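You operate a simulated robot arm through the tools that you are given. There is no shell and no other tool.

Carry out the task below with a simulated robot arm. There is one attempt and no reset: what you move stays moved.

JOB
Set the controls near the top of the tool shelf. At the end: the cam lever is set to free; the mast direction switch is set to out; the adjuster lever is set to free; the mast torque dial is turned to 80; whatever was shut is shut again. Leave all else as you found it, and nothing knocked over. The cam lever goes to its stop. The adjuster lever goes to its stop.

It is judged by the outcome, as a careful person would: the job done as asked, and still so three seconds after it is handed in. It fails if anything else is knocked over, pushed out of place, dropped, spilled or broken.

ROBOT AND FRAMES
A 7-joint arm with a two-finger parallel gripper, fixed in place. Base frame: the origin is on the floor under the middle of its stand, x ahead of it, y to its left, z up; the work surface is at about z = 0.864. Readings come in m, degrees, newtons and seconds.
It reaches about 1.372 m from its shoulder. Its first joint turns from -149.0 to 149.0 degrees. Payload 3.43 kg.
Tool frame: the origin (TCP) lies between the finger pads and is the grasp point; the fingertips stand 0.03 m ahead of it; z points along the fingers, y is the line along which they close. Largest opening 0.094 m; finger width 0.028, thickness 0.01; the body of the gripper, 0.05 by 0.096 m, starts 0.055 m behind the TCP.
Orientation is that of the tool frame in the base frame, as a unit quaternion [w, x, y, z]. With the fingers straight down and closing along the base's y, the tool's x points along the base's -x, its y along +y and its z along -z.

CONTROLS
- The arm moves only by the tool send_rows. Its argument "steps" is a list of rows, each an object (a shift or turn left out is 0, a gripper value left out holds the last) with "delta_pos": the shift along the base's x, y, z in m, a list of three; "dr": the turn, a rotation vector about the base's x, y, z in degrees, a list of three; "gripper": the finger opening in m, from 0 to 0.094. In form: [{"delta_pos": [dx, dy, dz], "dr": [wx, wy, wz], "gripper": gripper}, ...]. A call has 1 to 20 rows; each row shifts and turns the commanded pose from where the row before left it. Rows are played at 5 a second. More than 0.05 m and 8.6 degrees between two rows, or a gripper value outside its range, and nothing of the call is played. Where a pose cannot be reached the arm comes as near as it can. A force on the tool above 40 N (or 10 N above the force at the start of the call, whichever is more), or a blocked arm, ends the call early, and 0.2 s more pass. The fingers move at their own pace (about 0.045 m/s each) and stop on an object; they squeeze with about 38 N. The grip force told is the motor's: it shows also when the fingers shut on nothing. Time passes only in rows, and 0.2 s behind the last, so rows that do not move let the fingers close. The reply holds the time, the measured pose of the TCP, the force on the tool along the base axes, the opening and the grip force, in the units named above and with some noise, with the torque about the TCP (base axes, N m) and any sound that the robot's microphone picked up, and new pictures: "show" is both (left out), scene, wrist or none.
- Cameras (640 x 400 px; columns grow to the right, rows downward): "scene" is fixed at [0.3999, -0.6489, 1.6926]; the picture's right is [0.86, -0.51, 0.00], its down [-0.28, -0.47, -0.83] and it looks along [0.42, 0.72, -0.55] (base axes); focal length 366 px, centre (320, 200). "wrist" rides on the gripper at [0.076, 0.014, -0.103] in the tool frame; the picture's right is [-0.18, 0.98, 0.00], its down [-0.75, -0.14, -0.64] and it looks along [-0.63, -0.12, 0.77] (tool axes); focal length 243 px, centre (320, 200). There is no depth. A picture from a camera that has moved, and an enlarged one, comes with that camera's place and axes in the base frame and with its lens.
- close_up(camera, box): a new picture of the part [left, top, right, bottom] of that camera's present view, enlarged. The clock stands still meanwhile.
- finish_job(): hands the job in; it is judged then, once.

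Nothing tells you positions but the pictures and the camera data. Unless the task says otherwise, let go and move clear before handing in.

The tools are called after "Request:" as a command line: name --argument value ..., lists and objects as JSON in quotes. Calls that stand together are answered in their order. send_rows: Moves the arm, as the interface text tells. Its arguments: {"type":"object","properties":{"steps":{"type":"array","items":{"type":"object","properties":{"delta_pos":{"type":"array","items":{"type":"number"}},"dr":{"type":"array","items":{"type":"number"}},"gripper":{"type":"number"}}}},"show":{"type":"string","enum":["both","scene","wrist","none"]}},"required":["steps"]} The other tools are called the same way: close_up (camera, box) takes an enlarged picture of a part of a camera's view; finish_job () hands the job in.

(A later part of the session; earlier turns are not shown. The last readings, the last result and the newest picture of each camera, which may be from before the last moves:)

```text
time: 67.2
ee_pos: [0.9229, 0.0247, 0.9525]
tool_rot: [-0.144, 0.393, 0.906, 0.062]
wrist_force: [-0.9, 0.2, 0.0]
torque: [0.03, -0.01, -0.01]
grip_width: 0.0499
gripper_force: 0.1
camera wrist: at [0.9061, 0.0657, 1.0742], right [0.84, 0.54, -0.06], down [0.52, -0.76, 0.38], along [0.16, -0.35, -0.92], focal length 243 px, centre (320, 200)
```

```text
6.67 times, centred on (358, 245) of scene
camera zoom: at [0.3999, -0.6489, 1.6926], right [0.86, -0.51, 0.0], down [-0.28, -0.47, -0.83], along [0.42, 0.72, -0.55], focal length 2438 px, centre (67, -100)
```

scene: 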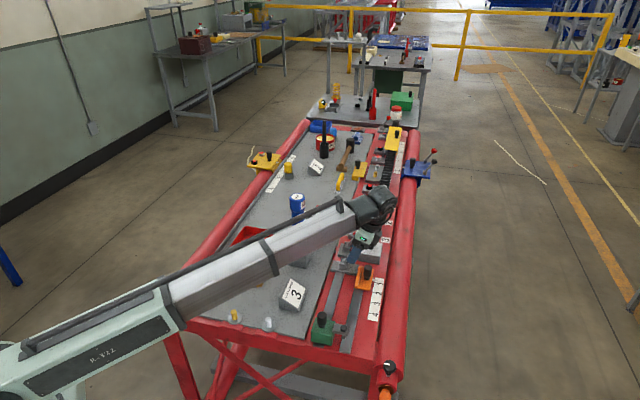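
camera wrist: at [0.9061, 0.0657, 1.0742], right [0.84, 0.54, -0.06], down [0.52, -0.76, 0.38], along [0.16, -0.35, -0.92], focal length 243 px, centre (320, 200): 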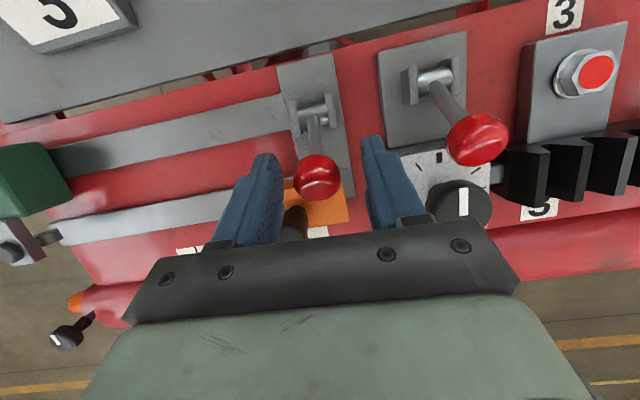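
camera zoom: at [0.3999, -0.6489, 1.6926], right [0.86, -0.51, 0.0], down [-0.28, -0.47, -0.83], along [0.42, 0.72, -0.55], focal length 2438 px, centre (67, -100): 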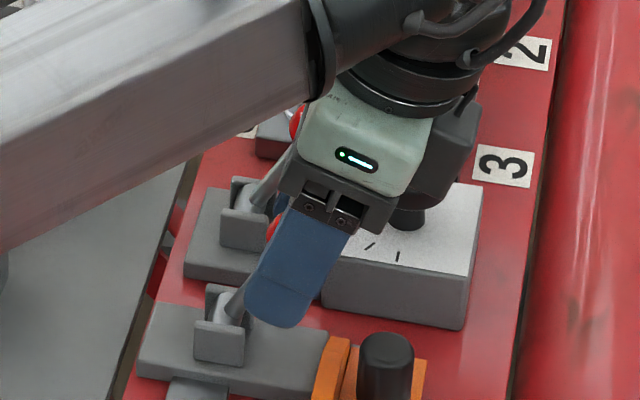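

Ball B is centred between the fingers. Closing on it.

Request:
send_rows --steps '[{"gripper": 0.036}, {"gripper": 0.02}, {}, {}]' --show "wrist"

Request:
close_up --camera "wrist" --box '[200, 60, 440, 210]'

```text
time: 68.2
ee_pos: [0.9214, 0.0232, 0.9527]
tool_rot: [-0.145, 0.393, 0.906, 0.06]
wrist_force: [-11.7, -9.8, -4.1]
torque: [-0.14, 0.06, 0.02]
grip_width: 0.0252
gripper_force: 45.1
camera wrist: at [0.9052, 0.0649, 1.0742], right [0.84, 0.54, -0.06], down [0.52, -0.76, 0.38], along [0.16, -0.35, -0.92], focal length 243 px, centre (320, 200)
```

wrist: 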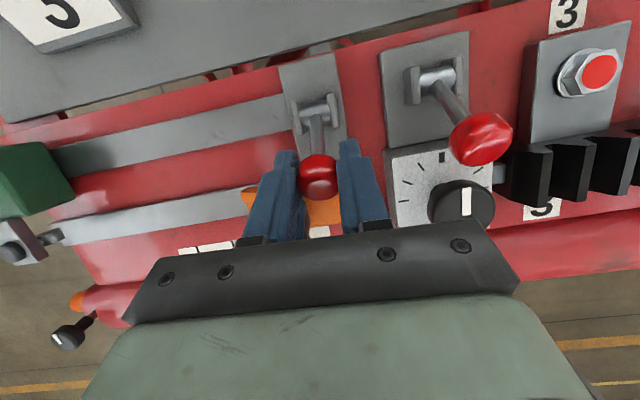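

```text
2.67 times, centred on (320, 135) of wrist
camera zoom: at [0.9052, 0.0649, 1.0742], right [0.84, 0.54, -0.06], down [0.52, -0.76, 0.38], along [0.16, -0.35, -0.92], focal length 647 px, centre (320, 373)
```

zoom: 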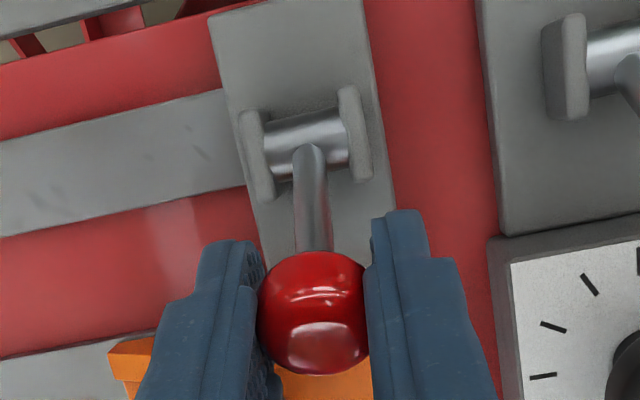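

Gripped (ball 25 mm). I'll relieve the small side load and begin swinging the lever over toward the mat side along its arc, checking force early.

Request:
send_rows --steps '[{"delta_pos": [-0.0015, -0.0014, 0]}, {"delta_pos": [-0.0026, 0.0028, 0.0021]}, {"delta_pos": [-0.0027, 0.0029, 0.0018]}, {"delta_pos": [-0.0028, 0.003, 0.0016]}, {}]' --show "wrist"

Request:
close_up --camera "wrist" --box '[200, 60, 440, 210]'

```text
time: 69.4
ee_pos: [0.9149, 0.0306, 0.9578]
tool_rot: [-0.144, 0.393, 0.906, 0.061]
wrist_force: [10.7, -17.3, -3.5]
torque: [-1.0, -0.92, -0.01]
grip_width: 0.0247
gripper_force: 44.6
camera wrist: at [0.8975, 0.0725, 1.0793], right [0.84, 0.54, -0.06], down [0.52, -0.76, 0.38], along [0.16, -0.35, -0.92], focal length 243 px, centre (320, 200)
```

wrist: 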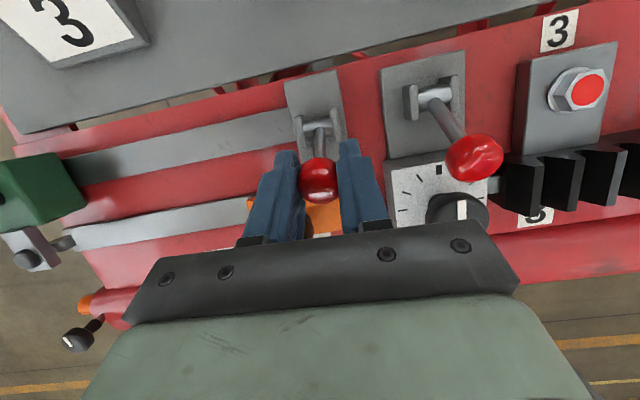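

```text
2.67 times, centred on (320, 135) of wrist
camera zoom: at [0.8975, 0.0725, 1.0793], right [0.84, 0.54, -0.06], down [0.52, -0.76, 0.38], along [0.16, -0.35, -0.92], focal length 647 px, centre (320, 373)
```

zoom: 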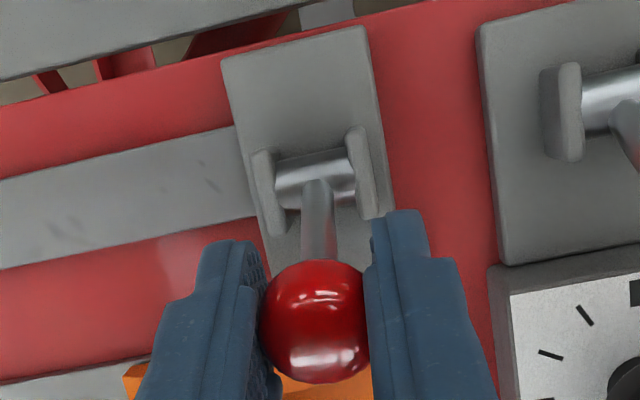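

The lever follows with about 20 N resistance. Continuing the arc.

Request:
send_rows --steps '[{"delta_pos": [-0.0028, 0.003, 0.0013]}, {"delta_pos": [-0.0029, 0.0031, 0.001]}, {"delta_pos": [-0.0029, 0.0031, 0.0007]}, {"delta_pos": [-0.003, 0.0032, 0.0004]}, {"delta_pos": [-0.003, 0.0032, 0.0001]}, {}]' --show "wrist"

Request:
close_up --camera "wrist" --box '[200, 60, 440, 210]'

Request:
close_up --camera "scene" --box '[270, 160, 400, 260]'

```text
time: 70.8
ee_pos: [0.8985, 0.0478, 0.9607]
tool_rot: [-0.144, 0.394, 0.906, 0.061]
wrist_force: [13.4, -13.6, 5.1]
torque: [-0.96, -0.89, -0.07]
grip_width: 0.0247
gripper_force: 45.2
camera wrist: at [0.8818, 0.0884, 1.0834], right [0.84, 0.54, -0.06], down [0.52, -0.76, 0.38], along [0.16, -0.35, -0.92], focal length 243 px, centre (320, 200)
```

wrist: 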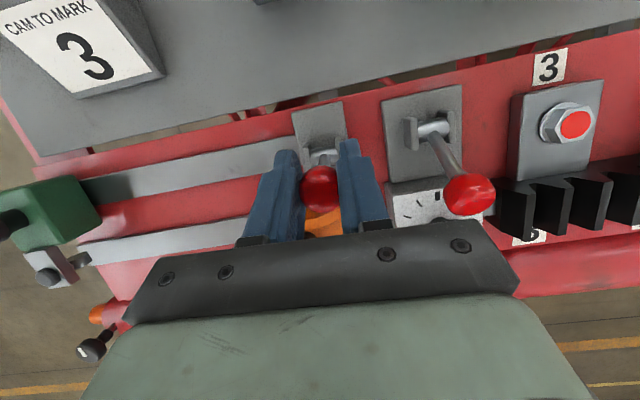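

```text
2.67 times, centred on (320, 135) of wrist
camera zoom: at [0.8818, 0.0884, 1.0834], right [0.84, 0.54, -0.06], down [0.52, -0.76, 0.38], along [0.16, -0.35, -0.92], focal length 647 px, centre (320, 373)
```

zoom: 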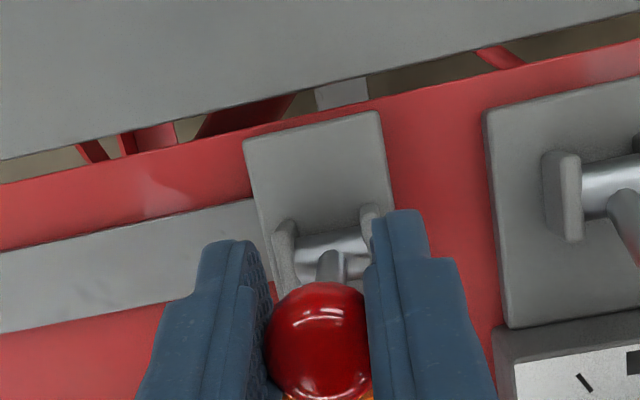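

```text
4.00 times, centred on (335, 210) of scene
camera zoom: at [0.3999, -0.6489, 1.6926], right [0.86, -0.51, 0.0], down [-0.28, -0.47, -0.83], along [0.42, 0.72, -0.55], focal length 1463 px, centre (260, 160)
```

zoom: 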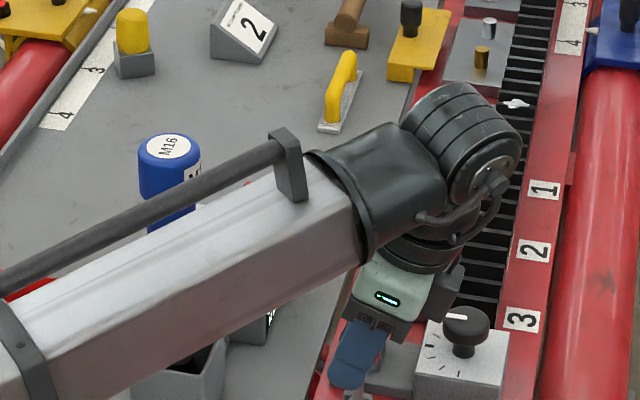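

About mid-swing, with steady resistance and good clearance to the wrench. Continuing down the other side toward the stop.

Request:
send_rows --steps '[{"delta_pos": [-0.003, 0.0032, -0.0002]}, {"delta_pos": [-0.0029, 0.0032, -0.0005]}, {"delta_pos": [-0.0029, 0.0031, -0.0008]}, {"delta_pos": [-0.0029, 0.0031, -0.0011]}, {"delta_pos": [-0.0028, 0.003, -0.0014]}, {}]' --show "wrist"

Request:
close_up --camera "wrist" --box '[200, 60, 440, 210]'

```text
time: 72.2
ee_pos: [0.883, 0.0631, 0.9593]
tool_rot: [-0.145, 0.393, 0.906, 0.062]
wrist_force: [1.9, -11.8, 28.8]
torque: [-0.98, -0.88, -0.07]
grip_width: 0.0252
gripper_force: 44.5
camera wrist: at [0.8659, 0.1041, 1.0803], right [0.84, 0.54, -0.06], down [0.52, -0.76, 0.38], along [0.16, -0.35, -0.92], focal length 243 px, centre (320, 200)
```

wrist: 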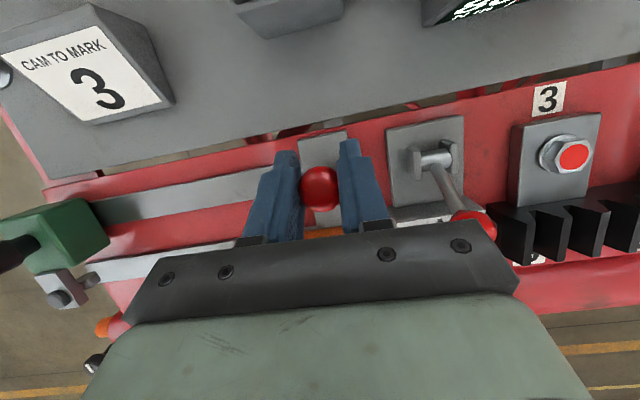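

```text
2.67 times, centred on (320, 135) of wrist
camera zoom: at [0.8659, 0.1041, 1.0803], right [0.84, 0.54, -0.06], down [0.52, -0.76, 0.38], along [0.16, -0.35, -0.92], focal length 647 px, centre (320, 373)
```

zoom: 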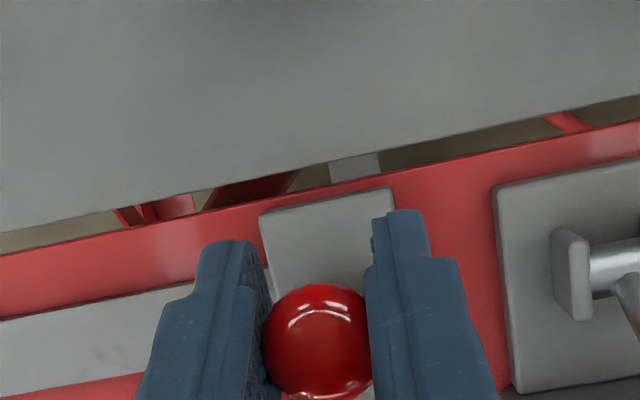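

There's upward load (29 N), meaning my arc is dipping too early. I'll relieve it by raising ~3 mm and continue more flatly.

Request:
send_rows --steps '[{"delta_pos": [0, 0, 0.0015]}, {"delta_pos": [0, 0, 0.0015]}, {}]' --show "none"

Request:
close_up --camera "scene" --box '[300, 210, 396, 270]'

```text
time: 73.0
ee_pos: [0.8828, 0.0635, 0.9601]
tool_rot: [-0.147, 0.393, 0.906, 0.06]
wrist_force: [-8.7, -8.5, -17.0]
torque: [0.23, 0.26, -0.07]
grip_width: 0.025
gripper_force: 45.7
```

```text
6.67 times, centred on (348, 240) of scene
camera zoom: at [0.3999, -0.6489, 1.6926], right [0.86, -0.51, 0.0], down [-0.28, -0.47, -0.83], along [0.42, 0.72, -0.55], focal length 2438 px, centre (133, -67)
```

zoom: 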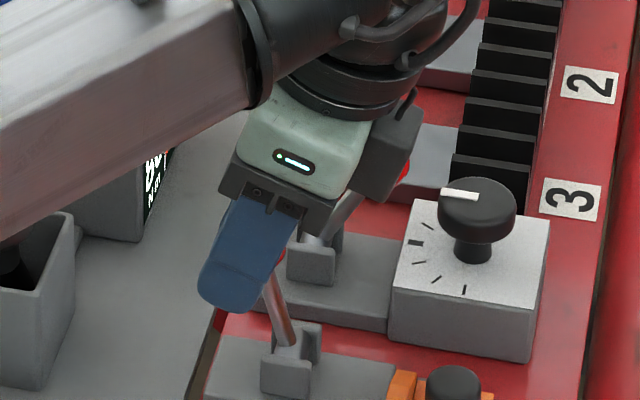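

Balanced now; lever is about 18° past vertical. Continuing with a refined arc (radius ≈ 69 mm), watching for the stop.

Request:
send_rows --steps '[{"delta_pos": [-0.0015, 0.0016, -0.0012]}, {"delta_pos": [-0.0015, 0.0016, -0.0008]}, {"delta_pos": [-0.0015, 0.0016, -0.0008]}, {"delta_pos": [-0.0015, 0.0016, -0.0009]}, {}]' --show "none"

Request:
close_up --camera "scene" --box '[300, 210, 396, 270]'

```text
time: 74.2
ee_pos: [0.8783, 0.0687, 0.9576]
tool_rot: [-0.144, 0.394, 0.906, 0.06]
wrist_force: [-0.2, -23.8, 13.0]
torque: [-1.24, -0.95, -0.08]
grip_width: 0.025
gripper_force: 44.6
```

```text
6.67 times, centred on (348, 240) of scene
camera zoom: at [0.3999, -0.6489, 1.6926], right [0.86, -0.51, 0.0], down [-0.28, -0.47, -0.83], along [0.42, 0.72, -0.55], focal length 2438 px, centre (133, -67)
```

zoom: 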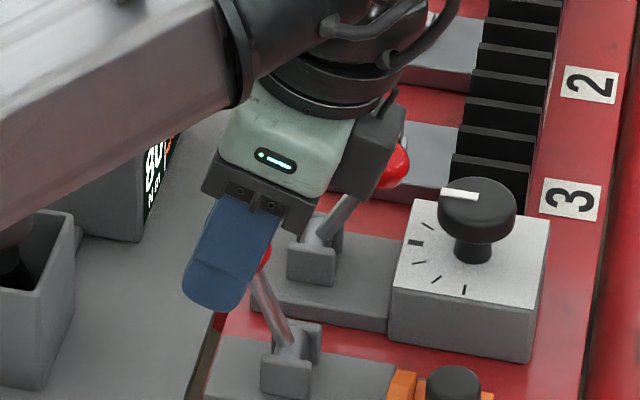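

Still moving. Continuing in small steps until the stop is felt.

Request:
send_rows --steps '[{"delta_pos": [-0.0018, 0.0011, -0.0006]}, {"delta_pos": [-0.0017, 0.0011, -0.0009]}, {"delta_pos": [-0.0014, 0.0015, -0.001]}, {"delta_pos": [-0.0014, 0.0015, -0.001]}, {}]' --show "none"

Request:
close_up --camera "scene" --box '[300, 210, 396, 270]'

```text
time: 75.2
ee_pos: [0.8731, 0.0723, 0.9565]
tool_rot: [-0.142, 0.394, 0.906, 0.06]
wrist_force: [-0.8, -6.0, 6.5]
torque: [0.43, 0.43, 0.05]
grip_width: 0.025
gripper_force: 45.0
stopped in row 5: the force on the tool passed its limit at 41 N (the readings are from after the stop); the commanded pose is now the measured one
```

```text
6.67 times, centred on (348, 240) of scene
camera zoom: at [0.3999, -0.6489, 1.6926], right [0.86, -0.51, 0.0], down [-0.28, -0.47, -0.83], along [0.42, 0.72, -0.55], focal length 2438 px, centre (133, -67)
```

zoom: 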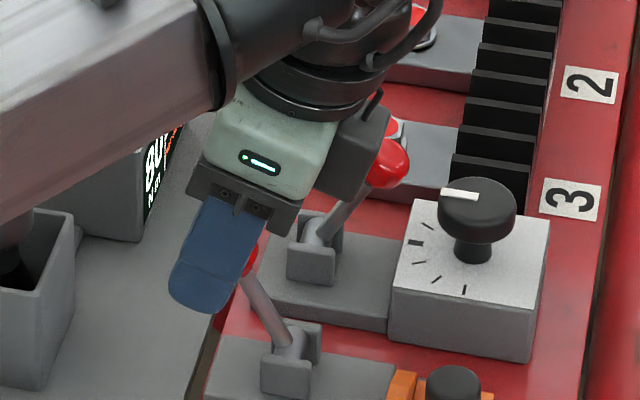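

Force limit hit with the lever ~32° past vertical, mirror of its start: likely the stop. I'll press gently once more along the arc to confirm it no longer moves.

Request:
send_rows --steps '[{"delta_pos": [-0.0008, 0.0009, -0.0007]}, {"delta_pos": [-0.0008, 0.0009, -0.0007]}, {"delta_pos": [-0.0008, 0.0009, -0.0007]}, {}]' --show "none"

```text
time: 76.0
ee_pos: [0.8737, 0.0742, 0.9564]
tool_rot: [-0.139, 0.396, 0.906, 0.06]
wrist_force: [-1.1, -7.8, 8.3]
torque: [0.59, 0.67, -0.04]
grip_width: 0.0253
gripper_force: 44.7
stopped in row 3: the force on the tool passed its limit at 43 N (the readings are from after the stop); the commanded pose is now the measured one
```

Blocked: the lever is at its stop. Releasing and rising to look at it.

Request:
send_rows --steps '[{"gripper": 0.05}, {}, {"delta_pos": [0.0007, -0.0007, 0.006]}, {"delta_pos": [0.001, -0.001, 0.01]}, {"delta_pos": [0.002, -0.002, 0.012]}, {"delta_pos": [0.002, -0.002, 0.014]}, {"delta_pos": [0.002, -0.002, 0.014]}, {"delta_pos": [0.001, -0.001, 0.012]}, {"delta_pos": [0, 0, 0.006]}]'

Request:
close_up --camera "wrist" --box '[200, 60, 440, 210]'

Request:
close_up --camera "scene" --box '[300, 210, 396, 270]'

```text
time: 78.0
ee_pos: [0.8825, 0.0654, 1.0292]
tool_rot: [-0.138, 0.396, 0.906, 0.061]
wrist_force: [0.7, -0.6, 0.8]
torque: [0.02, -0.01, 0.01]
grip_width: 0.0497
gripper_force: 0.1
camera wrist: at [0.8644, 0.1072, 1.1498], right [0.84, 0.54, -0.06], down [0.52, -0.76, 0.39], along [0.17, -0.35, -0.92], focal length 243 px, centre (320, 200)
```

scene: 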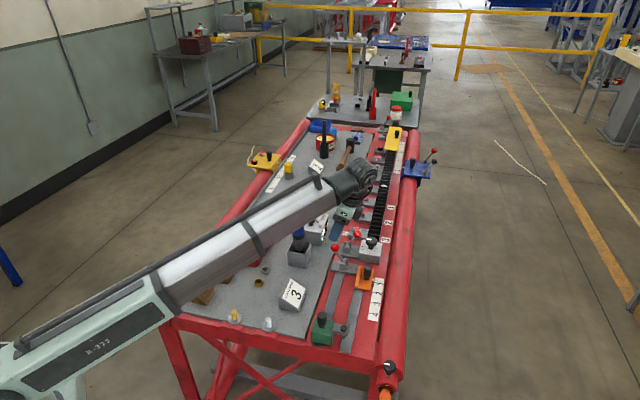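
wrist: 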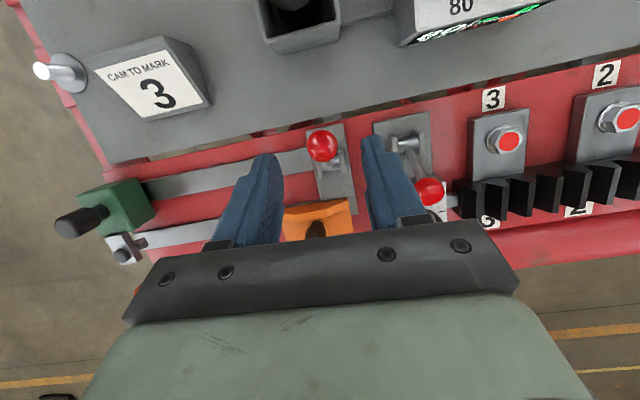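

```text
2.67 times, centred on (320, 135) of wrist
camera zoom: at [0.8644, 0.1072, 1.1498], right [0.84, 0.54, -0.06], down [0.52, -0.76, 0.39], along [0.17, -0.35, -0.92], focal length 647 px, centre (320, 373)
```

zoom: 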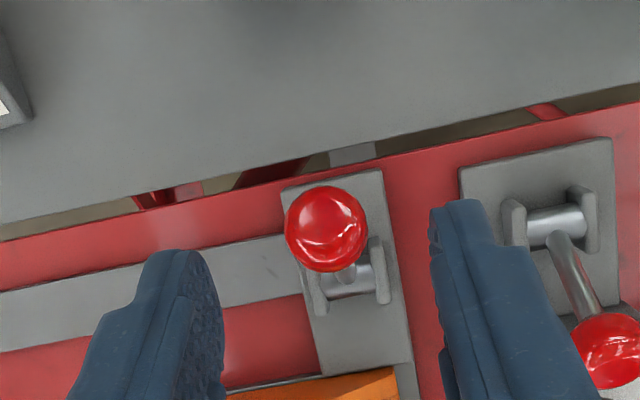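

```text
6.67 times, centred on (348, 240) of scene
camera zoom: at [0.3999, -0.6489, 1.6926], right [0.86, -0.51, 0.0], down [-0.28, -0.47, -0.83], along [0.42, 0.72, -0.55], focal length 2438 px, centre (133, -67)
```

zoom: 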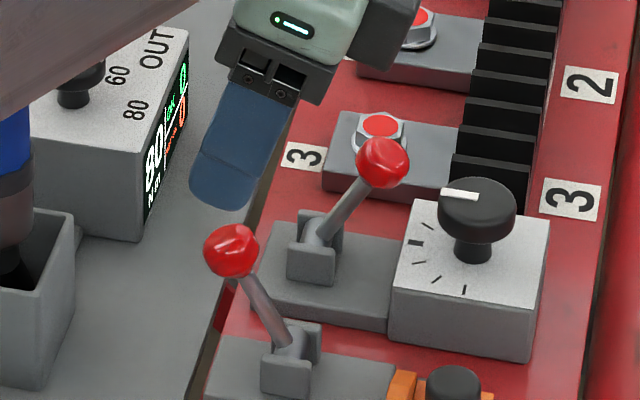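

Lever B rests ~30° to the mat side. To be sure it's at its stop, I'll press it once with closed fingers from the other side.

Request:
send_rows --steps '[{"delta_pos": [0.004, -0.004, 0], "gripper": 0.0}, {"delta_pos": [0.007, -0.008, 0]}, {"delta_pos": [0.0075, -0.0084, 0]}, {"delta_pos": [0, 0, -0.006]}, {"delta_pos": [0, 0, -0.012]}, {"delta_pos": [0, 0, -0.014]}, {"delta_pos": [0, 0, -0.014]}, {"delta_pos": [0, 0, -0.012]}, {"delta_pos": [0, 0, -0.006]}, {}]'

Request:
close_up --camera "scene" --box '[300, 210, 396, 270]'

Request:
close_up --camera "wrist" --box '[200, 60, 440, 210]'

```text
time: 80.2
ee_pos: [0.901, 0.0459, 0.9659]
tool_rot: [-0.14, 0.395, 0.906, 0.06]
wrist_force: [1.0, 0.4, 0.1]
torque: [0.0, -0.02, 0.01]
grip_width: 0.0
gripper_force: 33.1
camera wrist: at [0.8825, 0.0871, 1.0862], right [0.84, 0.54, -0.06], down [0.52, -0.76, 0.39], along [0.17, -0.35, -0.92], focal length 243 px, centre (320, 200)
```

scene: 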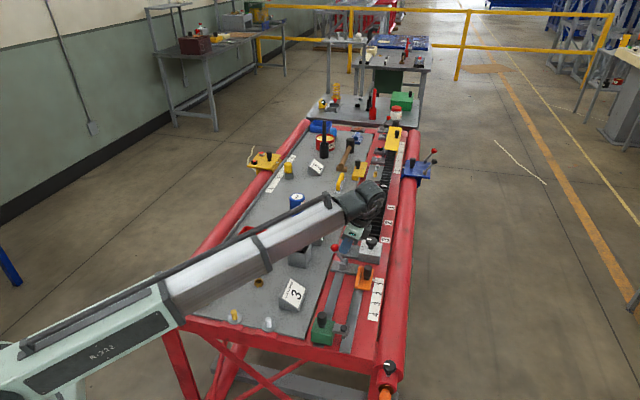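
wrist: 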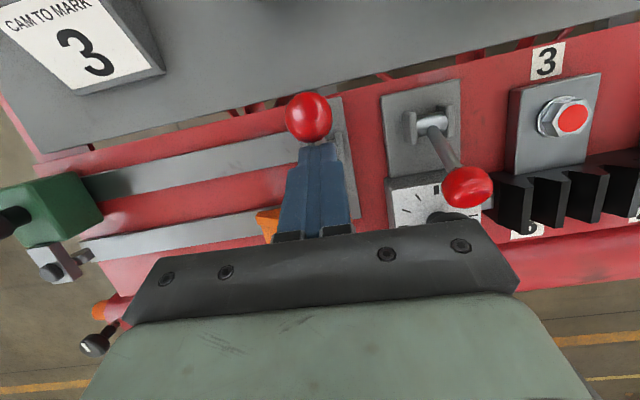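

```text
6.67 times, centred on (348, 240) of scene
camera zoom: at [0.3999, -0.6489, 1.6926], right [0.86, -0.51, 0.0], down [-0.28, -0.47, -0.83], along [0.42, 0.72, -0.55], focal length 2438 px, centre (133, -67)
```

zoom: 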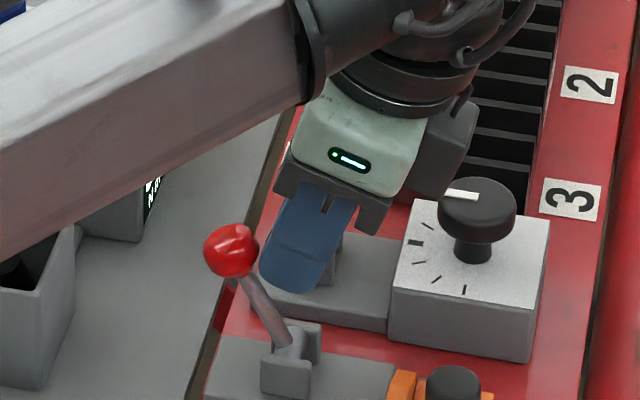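

```text
2.67 times, centred on (320, 135) of wrist
camera zoom: at [0.8825, 0.0871, 1.0862], right [0.84, 0.54, -0.06], down [0.52, -0.76, 0.39], along [0.17, -0.35, -0.92], focal length 647 px, centre (320, 373)
```

zoom: 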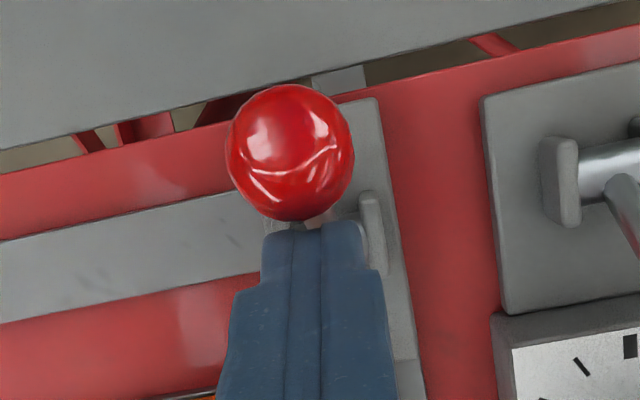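

Shifting 5 mm to line up with the ball, then pressing it in small steps toward the mat side.

Request:
send_rows --steps '[{"delta_pos": [-0.0037, -0.0034, 0]}, {"delta_pos": [-0.0014, 0.0015, 0]}, {"delta_pos": [-0.0014, 0.0015, -0.0003]}, {"delta_pos": [-0.0014, 0.0015, -0.0003]}, {}]' --show "none"

Request:
close_up --camera "scene" --box '[300, 210, 396, 270]'

```text
time: 81.4
ee_pos: [0.8962, 0.0428, 0.9635]
tool_rot: [-0.137, 0.397, 0.906, 0.059]
wrist_force: [22.6, -26.6, 7.8]
torque: [-0.41, -0.52, -0.09]
grip_width: 0.0001
gripper_force: 33.1
```

```text
6.67 times, centred on (348, 240) of scene
camera zoom: at [0.3999, -0.6489, 1.6926], right [0.86, -0.51, 0.0], down [-0.28, -0.47, -0.83], along [0.42, 0.72, -0.55], focal length 2438 px, centre (133, -67)
```

zoom: 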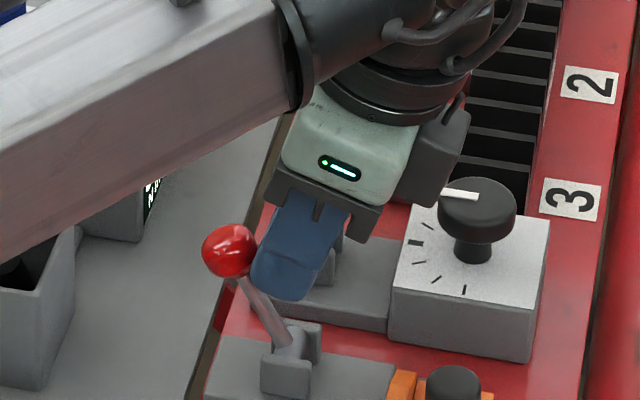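

Lever B doesn't budge under 35 N: it is at its stop. Backing off, rising, and moving above lever A with the fingers open.

Request:
send_rows --steps '[{"delta_pos": [0.003, -0.0032, 0]}, {"delta_pos": [0.004, -0.0042, 0.002]}, {"delta_pos": [0, 0, 0.01]}, {"delta_pos": [0, 0, 0.014]}, {"delta_pos": [0, 0, 0.016]}, {"delta_pos": [0.003, 0.002, 0.016]}, {"delta_pos": [0.008, 0.005, 0.012], "gripper": 0.05}, {"delta_pos": [0.012, 0.008, 0.004]}, {"delta_pos": [0.013, 0.009, 0]}, {"delta_pos": [0.013, 0.009, 0]}, {"delta_pos": [0.012, 0.009, 0]}, {"delta_pos": [0.008, 0.006, 0]}, {"delta_pos": [0.004, 0.003, 0]}, {}]'

Request:
close_up --camera "wrist" --box '[200, 60, 440, 210]'

Request:
close_up --camera "scene" --box '[290, 190, 418, 270]'

```text
time: 84.4
ee_pos: [0.9729, 0.0905, 1.0389]
tool_rot: [-0.139, 0.395, 0.906, 0.059]
wrist_force: [0.8, 0.3, -0.1]
torque: [-0.02, -0.01, 0.02]
grip_width: 0.05
gripper_force: 0.1
camera wrist: at [0.9552, 0.1319, 1.1593], right [0.84, 0.54, -0.06], down [0.52, -0.76, 0.39], along [0.17, -0.35, -0.92], focal length 243 px, centre (320, 200)
```

scene: 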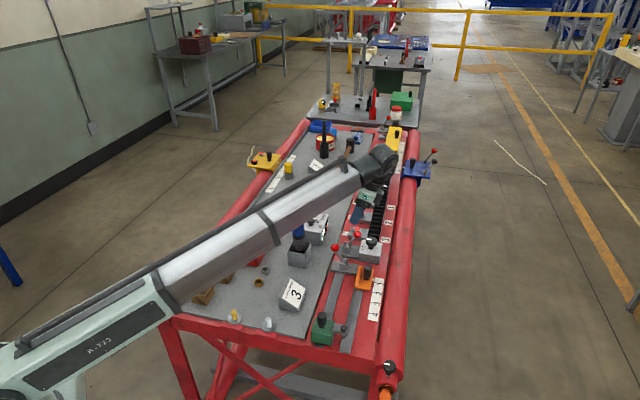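
wrist: 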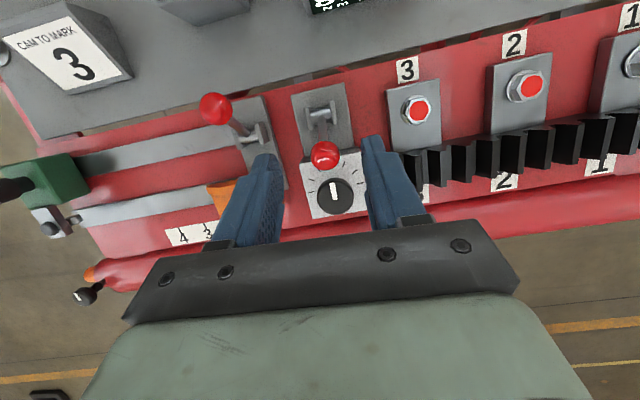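

```text
2.67 times, centred on (320, 135) of wrist
camera zoom: at [0.9552, 0.1319, 1.1593], right [0.84, 0.54, -0.06], down [0.52, -0.76, 0.39], along [0.17, -0.35, -0.92], focal length 647 px, centre (320, 373)
```

zoom: 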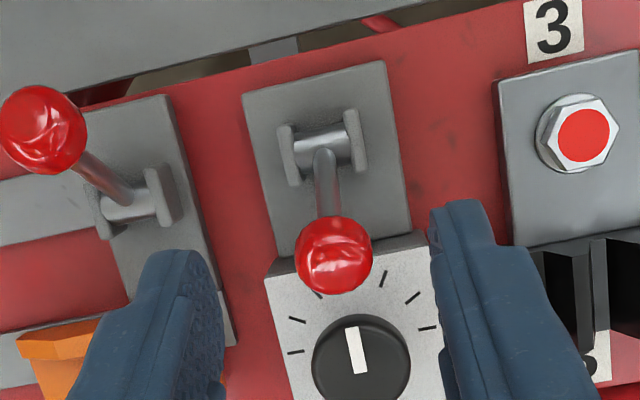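

```text
5.00 times, centred on (354, 230) of scene
camera zoom: at [0.3999, -0.6489, 1.6926], right [0.86, -0.51, 0.0], down [-0.28, -0.47, -0.83], along [0.42, 0.72, -0.55], focal length 1829 px, centre (150, 50)
```

zoom: 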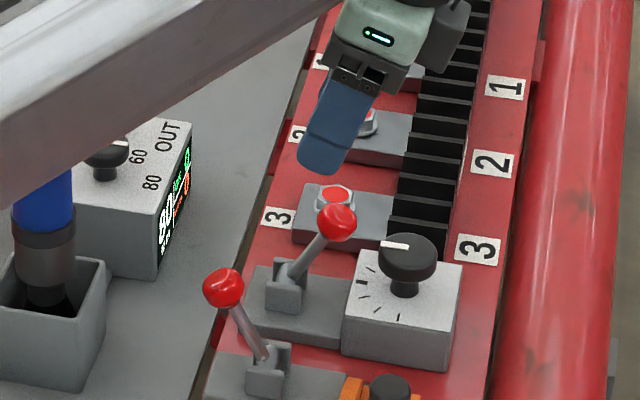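

Ball A confirmed at (0.975, 0.089, 0.945). Descending onto it in stages.

Request:
send_rows --steps '[{"delta_pos": [0.002, -0.0017, -0.006]}, {"delta_pos": [0.0023, -0.002, -0.01]}, {"delta_pos": [0, 0, -0.013]}, {"delta_pos": [0, 0, -0.014]}, {"delta_pos": [0, 0, -0.012]}, {"delta_pos": [0, 0, -0.007]}, {}]'

Request:
close_up --camera "wrist" --box '[200, 60, 440, 210]'

Request:
close_up --camera "scene" --box '[290, 190, 418, 270]'

```text
time: 86.0
ee_pos: [0.9769, 0.0857, 0.9766]
tool_rot: [-0.138, 0.396, 0.906, 0.061]
wrist_force: [0.5, -0.3, -0.3]
torque: [0.03, 0.03, 0.01]
grip_width: 0.0498
gripper_force: 0.1
camera wrist: at [0.9592, 0.1276, 1.0969], right [0.84, 0.54, -0.06], down [0.52, -0.76, 0.39], along [0.17, -0.35, -0.92], focal length 243 px, centre (320, 200)
```

scene: 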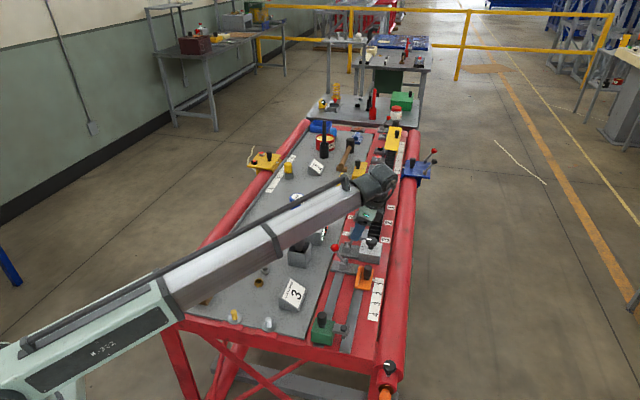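
wrist: 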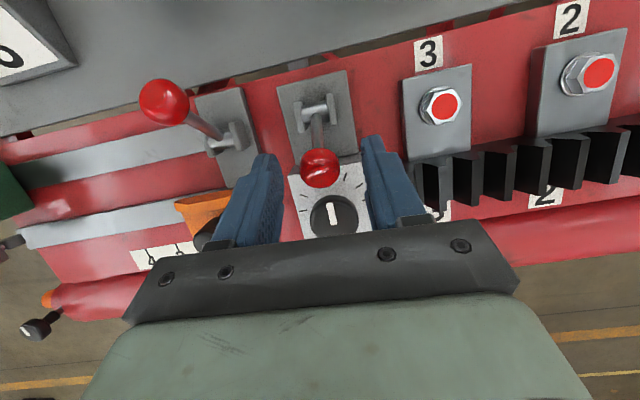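

```text
2.67 times, centred on (320, 135) of wrist
camera zoom: at [0.9592, 0.1276, 1.0969], right [0.84, 0.54, -0.06], down [0.52, -0.76, 0.39], along [0.17, -0.35, -0.92], focal length 647 px, centre (320, 373)
```

zoom: 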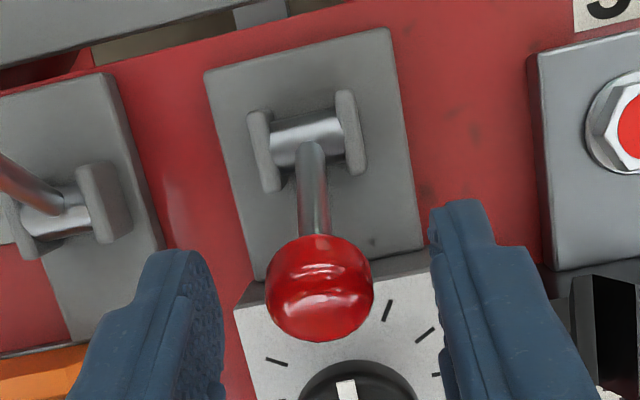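

```text
5.00 times, centred on (354, 230) of scene
camera zoom: at [0.3999, -0.6489, 1.6926], right [0.86, -0.51, 0.0], down [-0.28, -0.47, -0.83], along [0.42, 0.72, -0.55], focal length 1829 px, centre (150, 50)
```

zoom: 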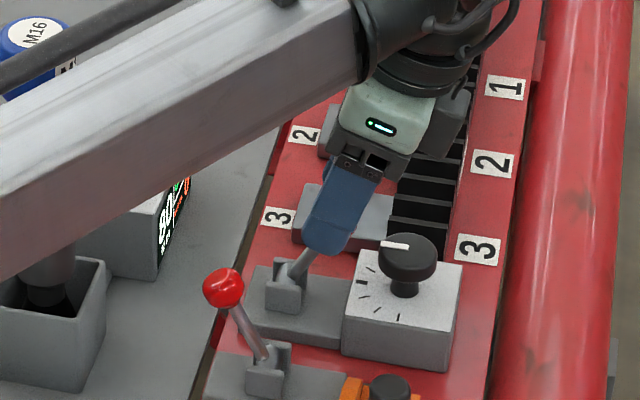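

Ball A is centred. Final descent and grip.

Request:
send_rows --steps '[{"delta_pos": [0, 0.0008, -0.005]}, {"delta_pos": [0, 0, -0.008]}, {"delta_pos": [0, 0, -0.007]}, {"delta_pos": [0, 0, -0.003]}, {}, {"gripper": 0.036}, {"gripper": 0.02}, {}, {}]' --show "wrist"

Request:
close_up --camera "wrist" --box '[200, 60, 440, 210]'

Request:
close_up --camera "scene" --box '[230, 130, 422, 250]'

```text
time: 88.0
ee_pos: [0.9753, 0.0852, 0.9524]
tool_rot: [-0.139, 0.397, 0.905, 0.059]
wrist_force: [-13.7, -11.4, -5.5]
torque: [-0.13, 0.08, 0.01]
grip_width: 0.0248
gripper_force: 44.9
camera wrist: at [0.9579, 0.1276, 1.0741], right [0.84, 0.54, -0.06], down [0.52, -0.76, 0.39], along [0.16, -0.36, -0.92], focal length 243 px, centre (320, 200)
```

wrist: 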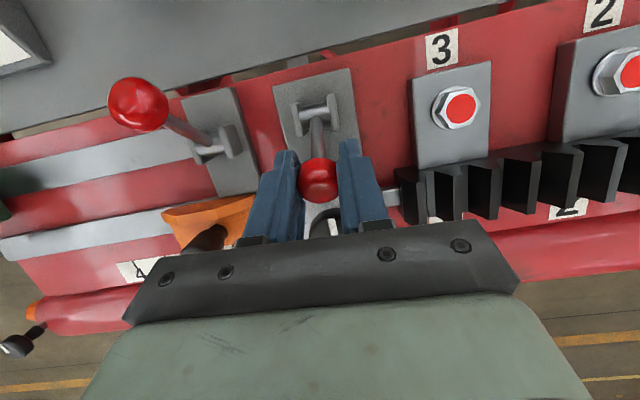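

```text
2.67 times, centred on (320, 135) of wrist
camera zoom: at [0.9579, 0.1276, 1.0741], right [0.84, 0.54, -0.06], down [0.52, -0.76, 0.39], along [0.16, -0.36, -0.92], focal length 647 px, centre (320, 373)
```

zoom: 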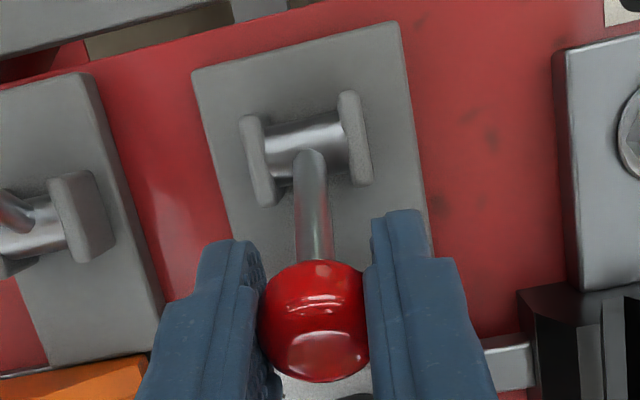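

```text
3.33 times, centred on (326, 190) of scene
camera zoom: at [0.3999, -0.6489, 1.6926], right [0.86, -0.51, 0.0], down [-0.28, -0.47, -0.83], along [0.42, 0.72, -0.55], focal length 1219 px, centre (300, 233)
```

zoom: 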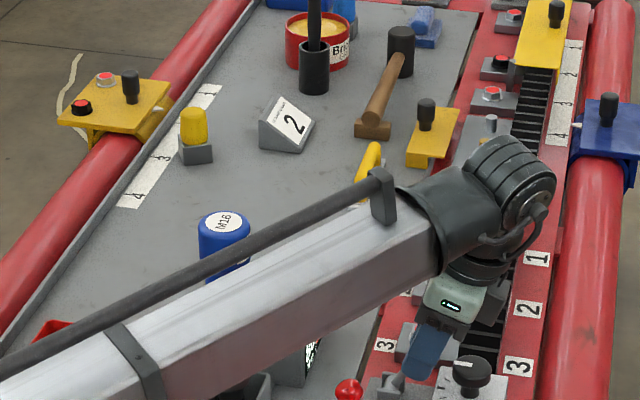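

Gripped ball A. Relieving side load and swinging it toward the mat side on the refined arc; I'll only carry it just past vertical, then push the rest to keep the boom clear of the wrench.

Request:
send_rows --steps '[{"delta_pos": [-0.0015, -0.0014, 0]}, {"delta_pos": [-0.0028, 0.003, 0.0022]}, {"delta_pos": [-0.0029, 0.0031, 0.0019]}, {"delta_pos": [-0.003, 0.0032, 0.0016]}, {"delta_pos": [-0.003, 0.0032, 0.0012]}, {}]' --show "none"

Request:
close_up --camera "wrist" --box '[200, 60, 440, 210]'

```text
time: 89.4
ee_pos: [0.9647, 0.0958, 0.96]
tool_rot: [-0.138, 0.396, 0.906, 0.059]
wrist_force: [6.7, -21.5, -1.0]
torque: [-1.07, -0.83, -0.03]
grip_width: 0.0246
gripper_force: 45.1
```

```text
2.67 times, centred on (320, 135) of wrist
camera zoom: at [0.947, 0.1388, 1.0813], right [0.84, 0.54, -0.06], down [0.51, -0.76, 0.39], along [0.17, -0.36, -0.92], focal length 647 px, centre (320, 373)
```

zoom: 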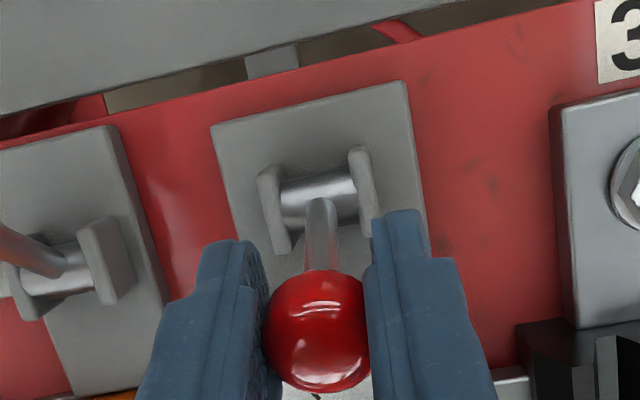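

Same smooth behaviour. Continuing just past vertical.

Request:
send_rows --steps '[{"delta_pos": [-0.0035, 0.0029, 0.001]}, {"delta_pos": [-0.0033, 0.0032, 0.0006]}, {"delta_pos": [-0.0032, 0.0034, 0.0003]}, {"delta_pos": [-0.0032, 0.0034, 0]}, {"delta_pos": [-0.0032, 0.0034, -0.0003]}, {}]'

Request:
close_up --camera "scene" --box '[230, 130, 422, 250]'

Request:
close_up --camera "scene" --box '[300, 200, 396, 260]'

```text
time: 90.8
ee_pos: [0.9464, 0.1141, 0.9626]
tool_rot: [-0.139, 0.396, 0.906, 0.06]
wrist_force: [10.7, -14.2, 15.5]
torque: [-1.01, -0.93, 0.0]
grip_width: 0.0249
gripper_force: 44.9
camera wrist: at [0.9294, 0.1561, 1.0834], right [0.84, 0.54, -0.06], down [0.52, -0.76, 0.39], along [0.17, -0.35, -0.92], focal length 243 px, centre (320, 200)
```

scene: 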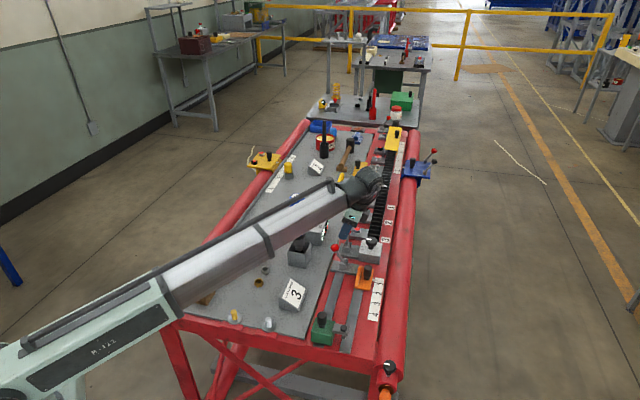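
wrist: 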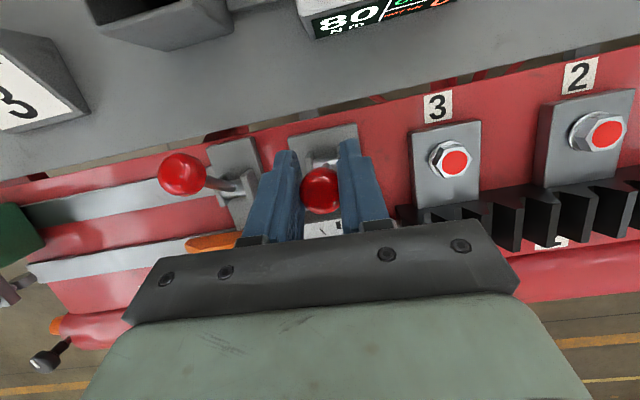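

```text
3.33 times, centred on (326, 190) of scene
camera zoom: at [0.3999, -0.6489, 1.6926], right [0.86, -0.51, 0.0], down [-0.28, -0.47, -0.83], along [0.42, 0.72, -0.55], focal length 1219 px, centre (300, 233)
```

zoom: 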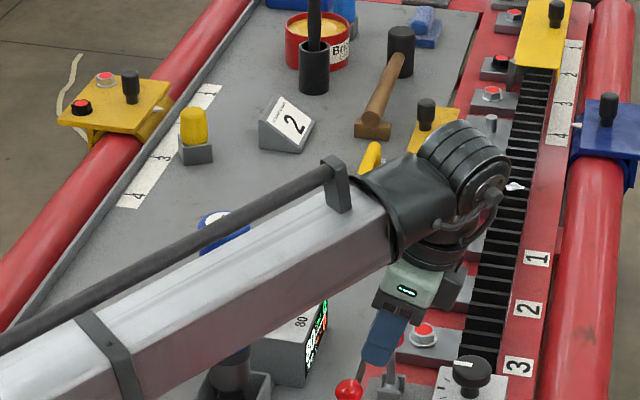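

```text
6.67 times, centred on (348, 230) of scene
camera zoom: at [0.3999, -0.6489, 1.6926], right [0.86, -0.51, 0.0], down [-0.28, -0.47, -0.83], along [0.42, 0.72, -0.55], focal length 2438 px, centre (133, 0)
```

zoom: 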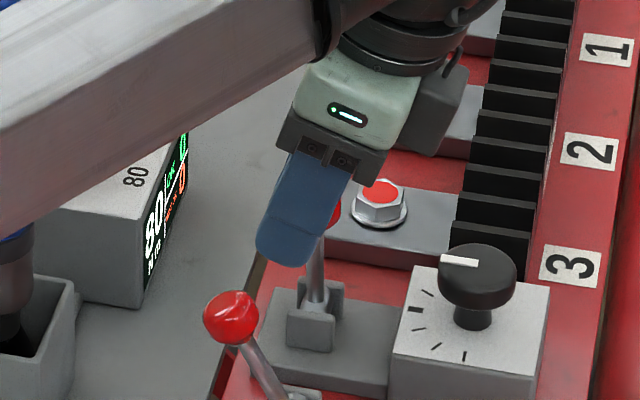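

Lever A is just past vertical and should hold by friction. Releasing, rising, and repositioning with closed fingers on its outer side to push the rest.

Request:
send_rows --steps '[{"gripper": 0.05}, {}, {"delta_pos": [0, 0, 0.006]}, {"delta_pos": [0, 0, 0.012]}, {"delta_pos": [0, 0, 0.014]}, {"delta_pos": [0, 0, 0.014]}, {"delta_pos": [0.002, -0.002, 0.01], "gripper": 0.0}, {"delta_pos": [0.006, -0.0065, 0.003]}, {"delta_pos": [0.008, -0.0085, 0]}, {"delta_pos": [0.005, -0.005, 0]}, {}]'

Request:
close_up --camera "wrist" --box '[200, 60, 440, 210]'

Request:
close_up --camera "scene" --box '[300, 200, 396, 260]'

```text
time: 93.2
ee_pos: [0.969, 0.0906, 1.0207]
tool_rot: [-0.139, 0.396, 0.906, 0.061]
wrist_force: [-0.2, 0.4, 1.1]
torque: [0.03, 0.0, 0.03]
grip_width: 0.0
gripper_force: 32.7
camera wrist: at [0.951, 0.1336, 1.142], right [0.84, 0.54, -0.06], down [0.52, -0.76, 0.39], along [0.17, -0.35, -0.92], focal length 243 px, centre (320, 200)
```

scene: 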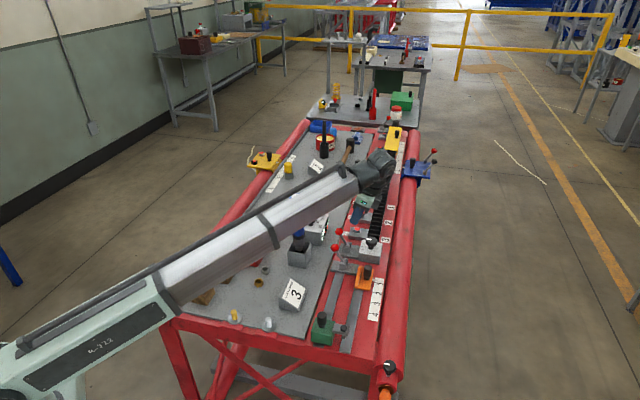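
wrist: 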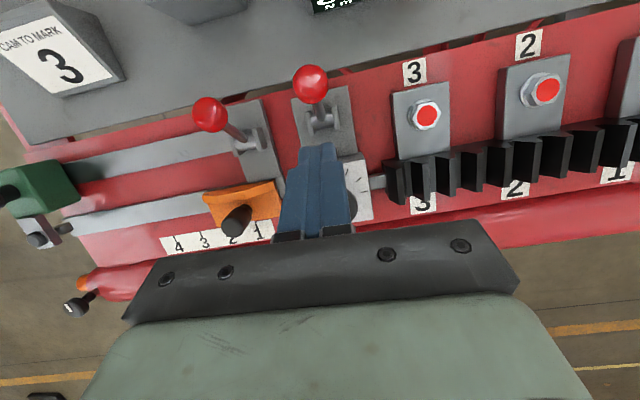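

```text
2.67 times, centred on (320, 135) of wrist
camera zoom: at [0.951, 0.1336, 1.142], right [0.84, 0.54, -0.06], down [0.52, -0.76, 0.39], along [0.17, -0.35, -0.92], focal length 647 px, centre (320, 373)
```

zoom: 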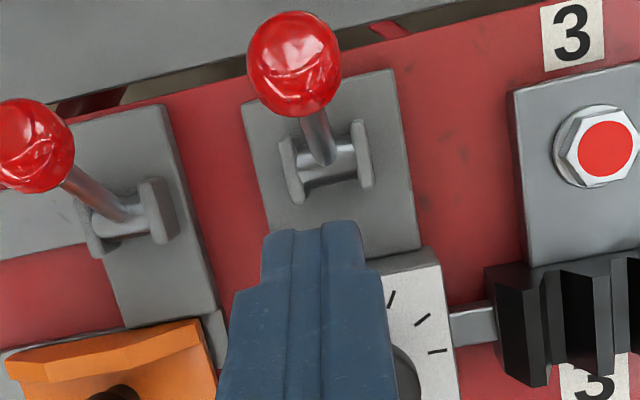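

```text
6.67 times, centred on (348, 230) of scene
camera zoom: at [0.3999, -0.6489, 1.6926], right [0.86, -0.51, 0.0], down [-0.28, -0.47, -0.83], along [0.42, 0.72, -0.55], focal length 2438 px, centre (133, 0)
```

zoom: 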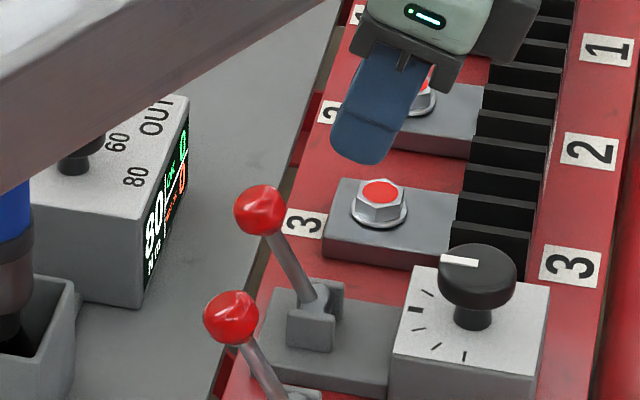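

Lever A snapped over to the mat side by itself after passing centre. I'll verify it is fully on its stop with a gentle push from the outer side.

Request:
send_rows --steps '[{"delta_pos": [0, 0, -0.006]}, {"delta_pos": [0, 0, -0.012]}, {"delta_pos": [0, 0, -0.015]}, {"delta_pos": [0, 0, -0.014]}, {"delta_pos": [0, 0, -0.009]}, {"delta_pos": [0, 0, -0.003]}, {"delta_pos": [-0.002, 0.0022, 0]}, {"delta_pos": [-0.0035, 0.0037, 0]}, {"delta_pos": [-0.0035, 0.0037, 0]}, {"delta_pos": [-0.003, 0.0032, 0]}, {"delta_pos": [-0.0014, 0.0015, 0]}, {}]'

Request:
close_up --camera "scene" --box '[300, 200, 396, 260]'

Request:
close_up --camera "wrist" --box '[200, 60, 440, 210]'

```text
time: 95.8
ee_pos: [0.9551, 0.1066, 0.9622]
tool_rot: [-0.139, 0.395, 0.906, 0.06]
wrist_force: [0.0, -0.5, -0.2]
torque: [0.0, 0.01, 0.01]
grip_width: 0.0001
gripper_force: 33.5
camera wrist: at [0.9374, 0.1483, 1.0828], right [0.84, 0.54, -0.06], down [0.52, -0.76, 0.39], along [0.17, -0.35, -0.92], focal length 243 px, centre (320, 200)
```

scene: 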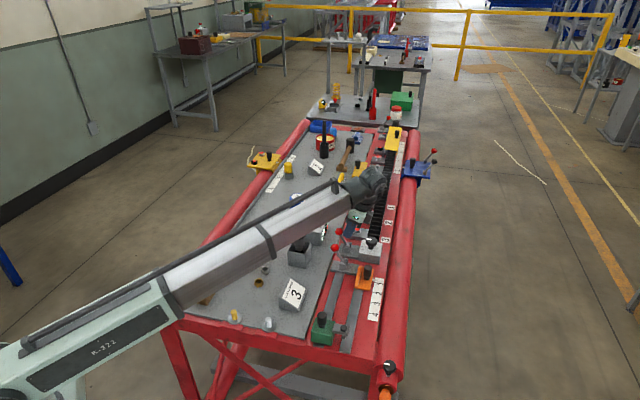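
wrist: 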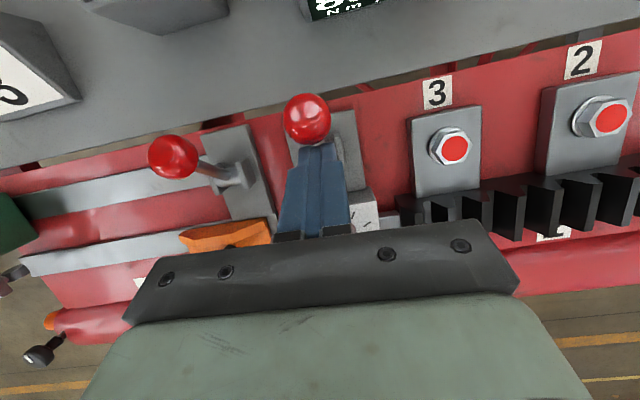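

```text
6.67 times, centred on (348, 230) of scene
camera zoom: at [0.3999, -0.6489, 1.6926], right [0.86, -0.51, 0.0], down [-0.28, -0.47, -0.83], along [0.42, 0.72, -0.55], focal length 2438 px, centre (133, 0)
```

zoom: 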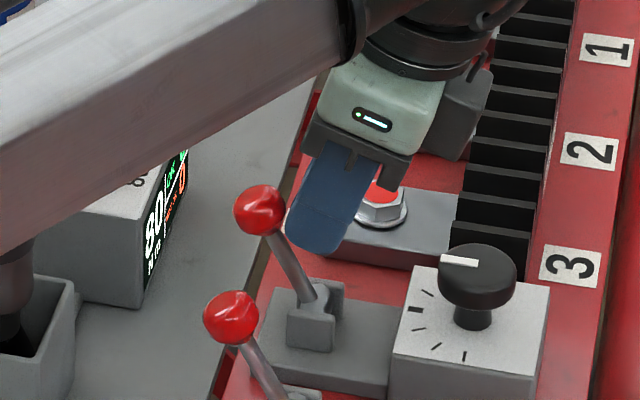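

```text
2.67 times, centred on (320, 135) of wrist
camera zoom: at [0.9374, 0.1483, 1.0828], right [0.84, 0.54, -0.06], down [0.52, -0.76, 0.39], along [0.17, -0.35, -0.92], focal length 647 px, centre (320, 373)
```

zoom: 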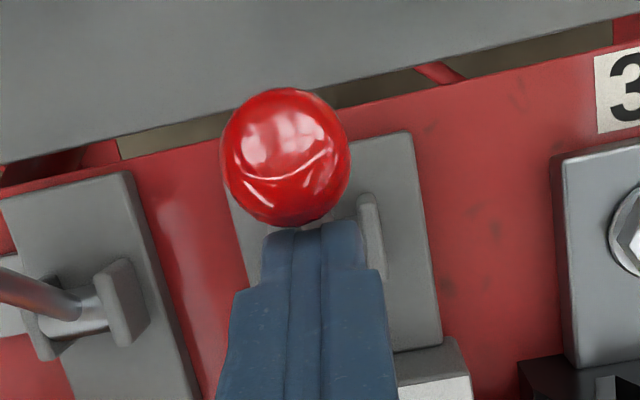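

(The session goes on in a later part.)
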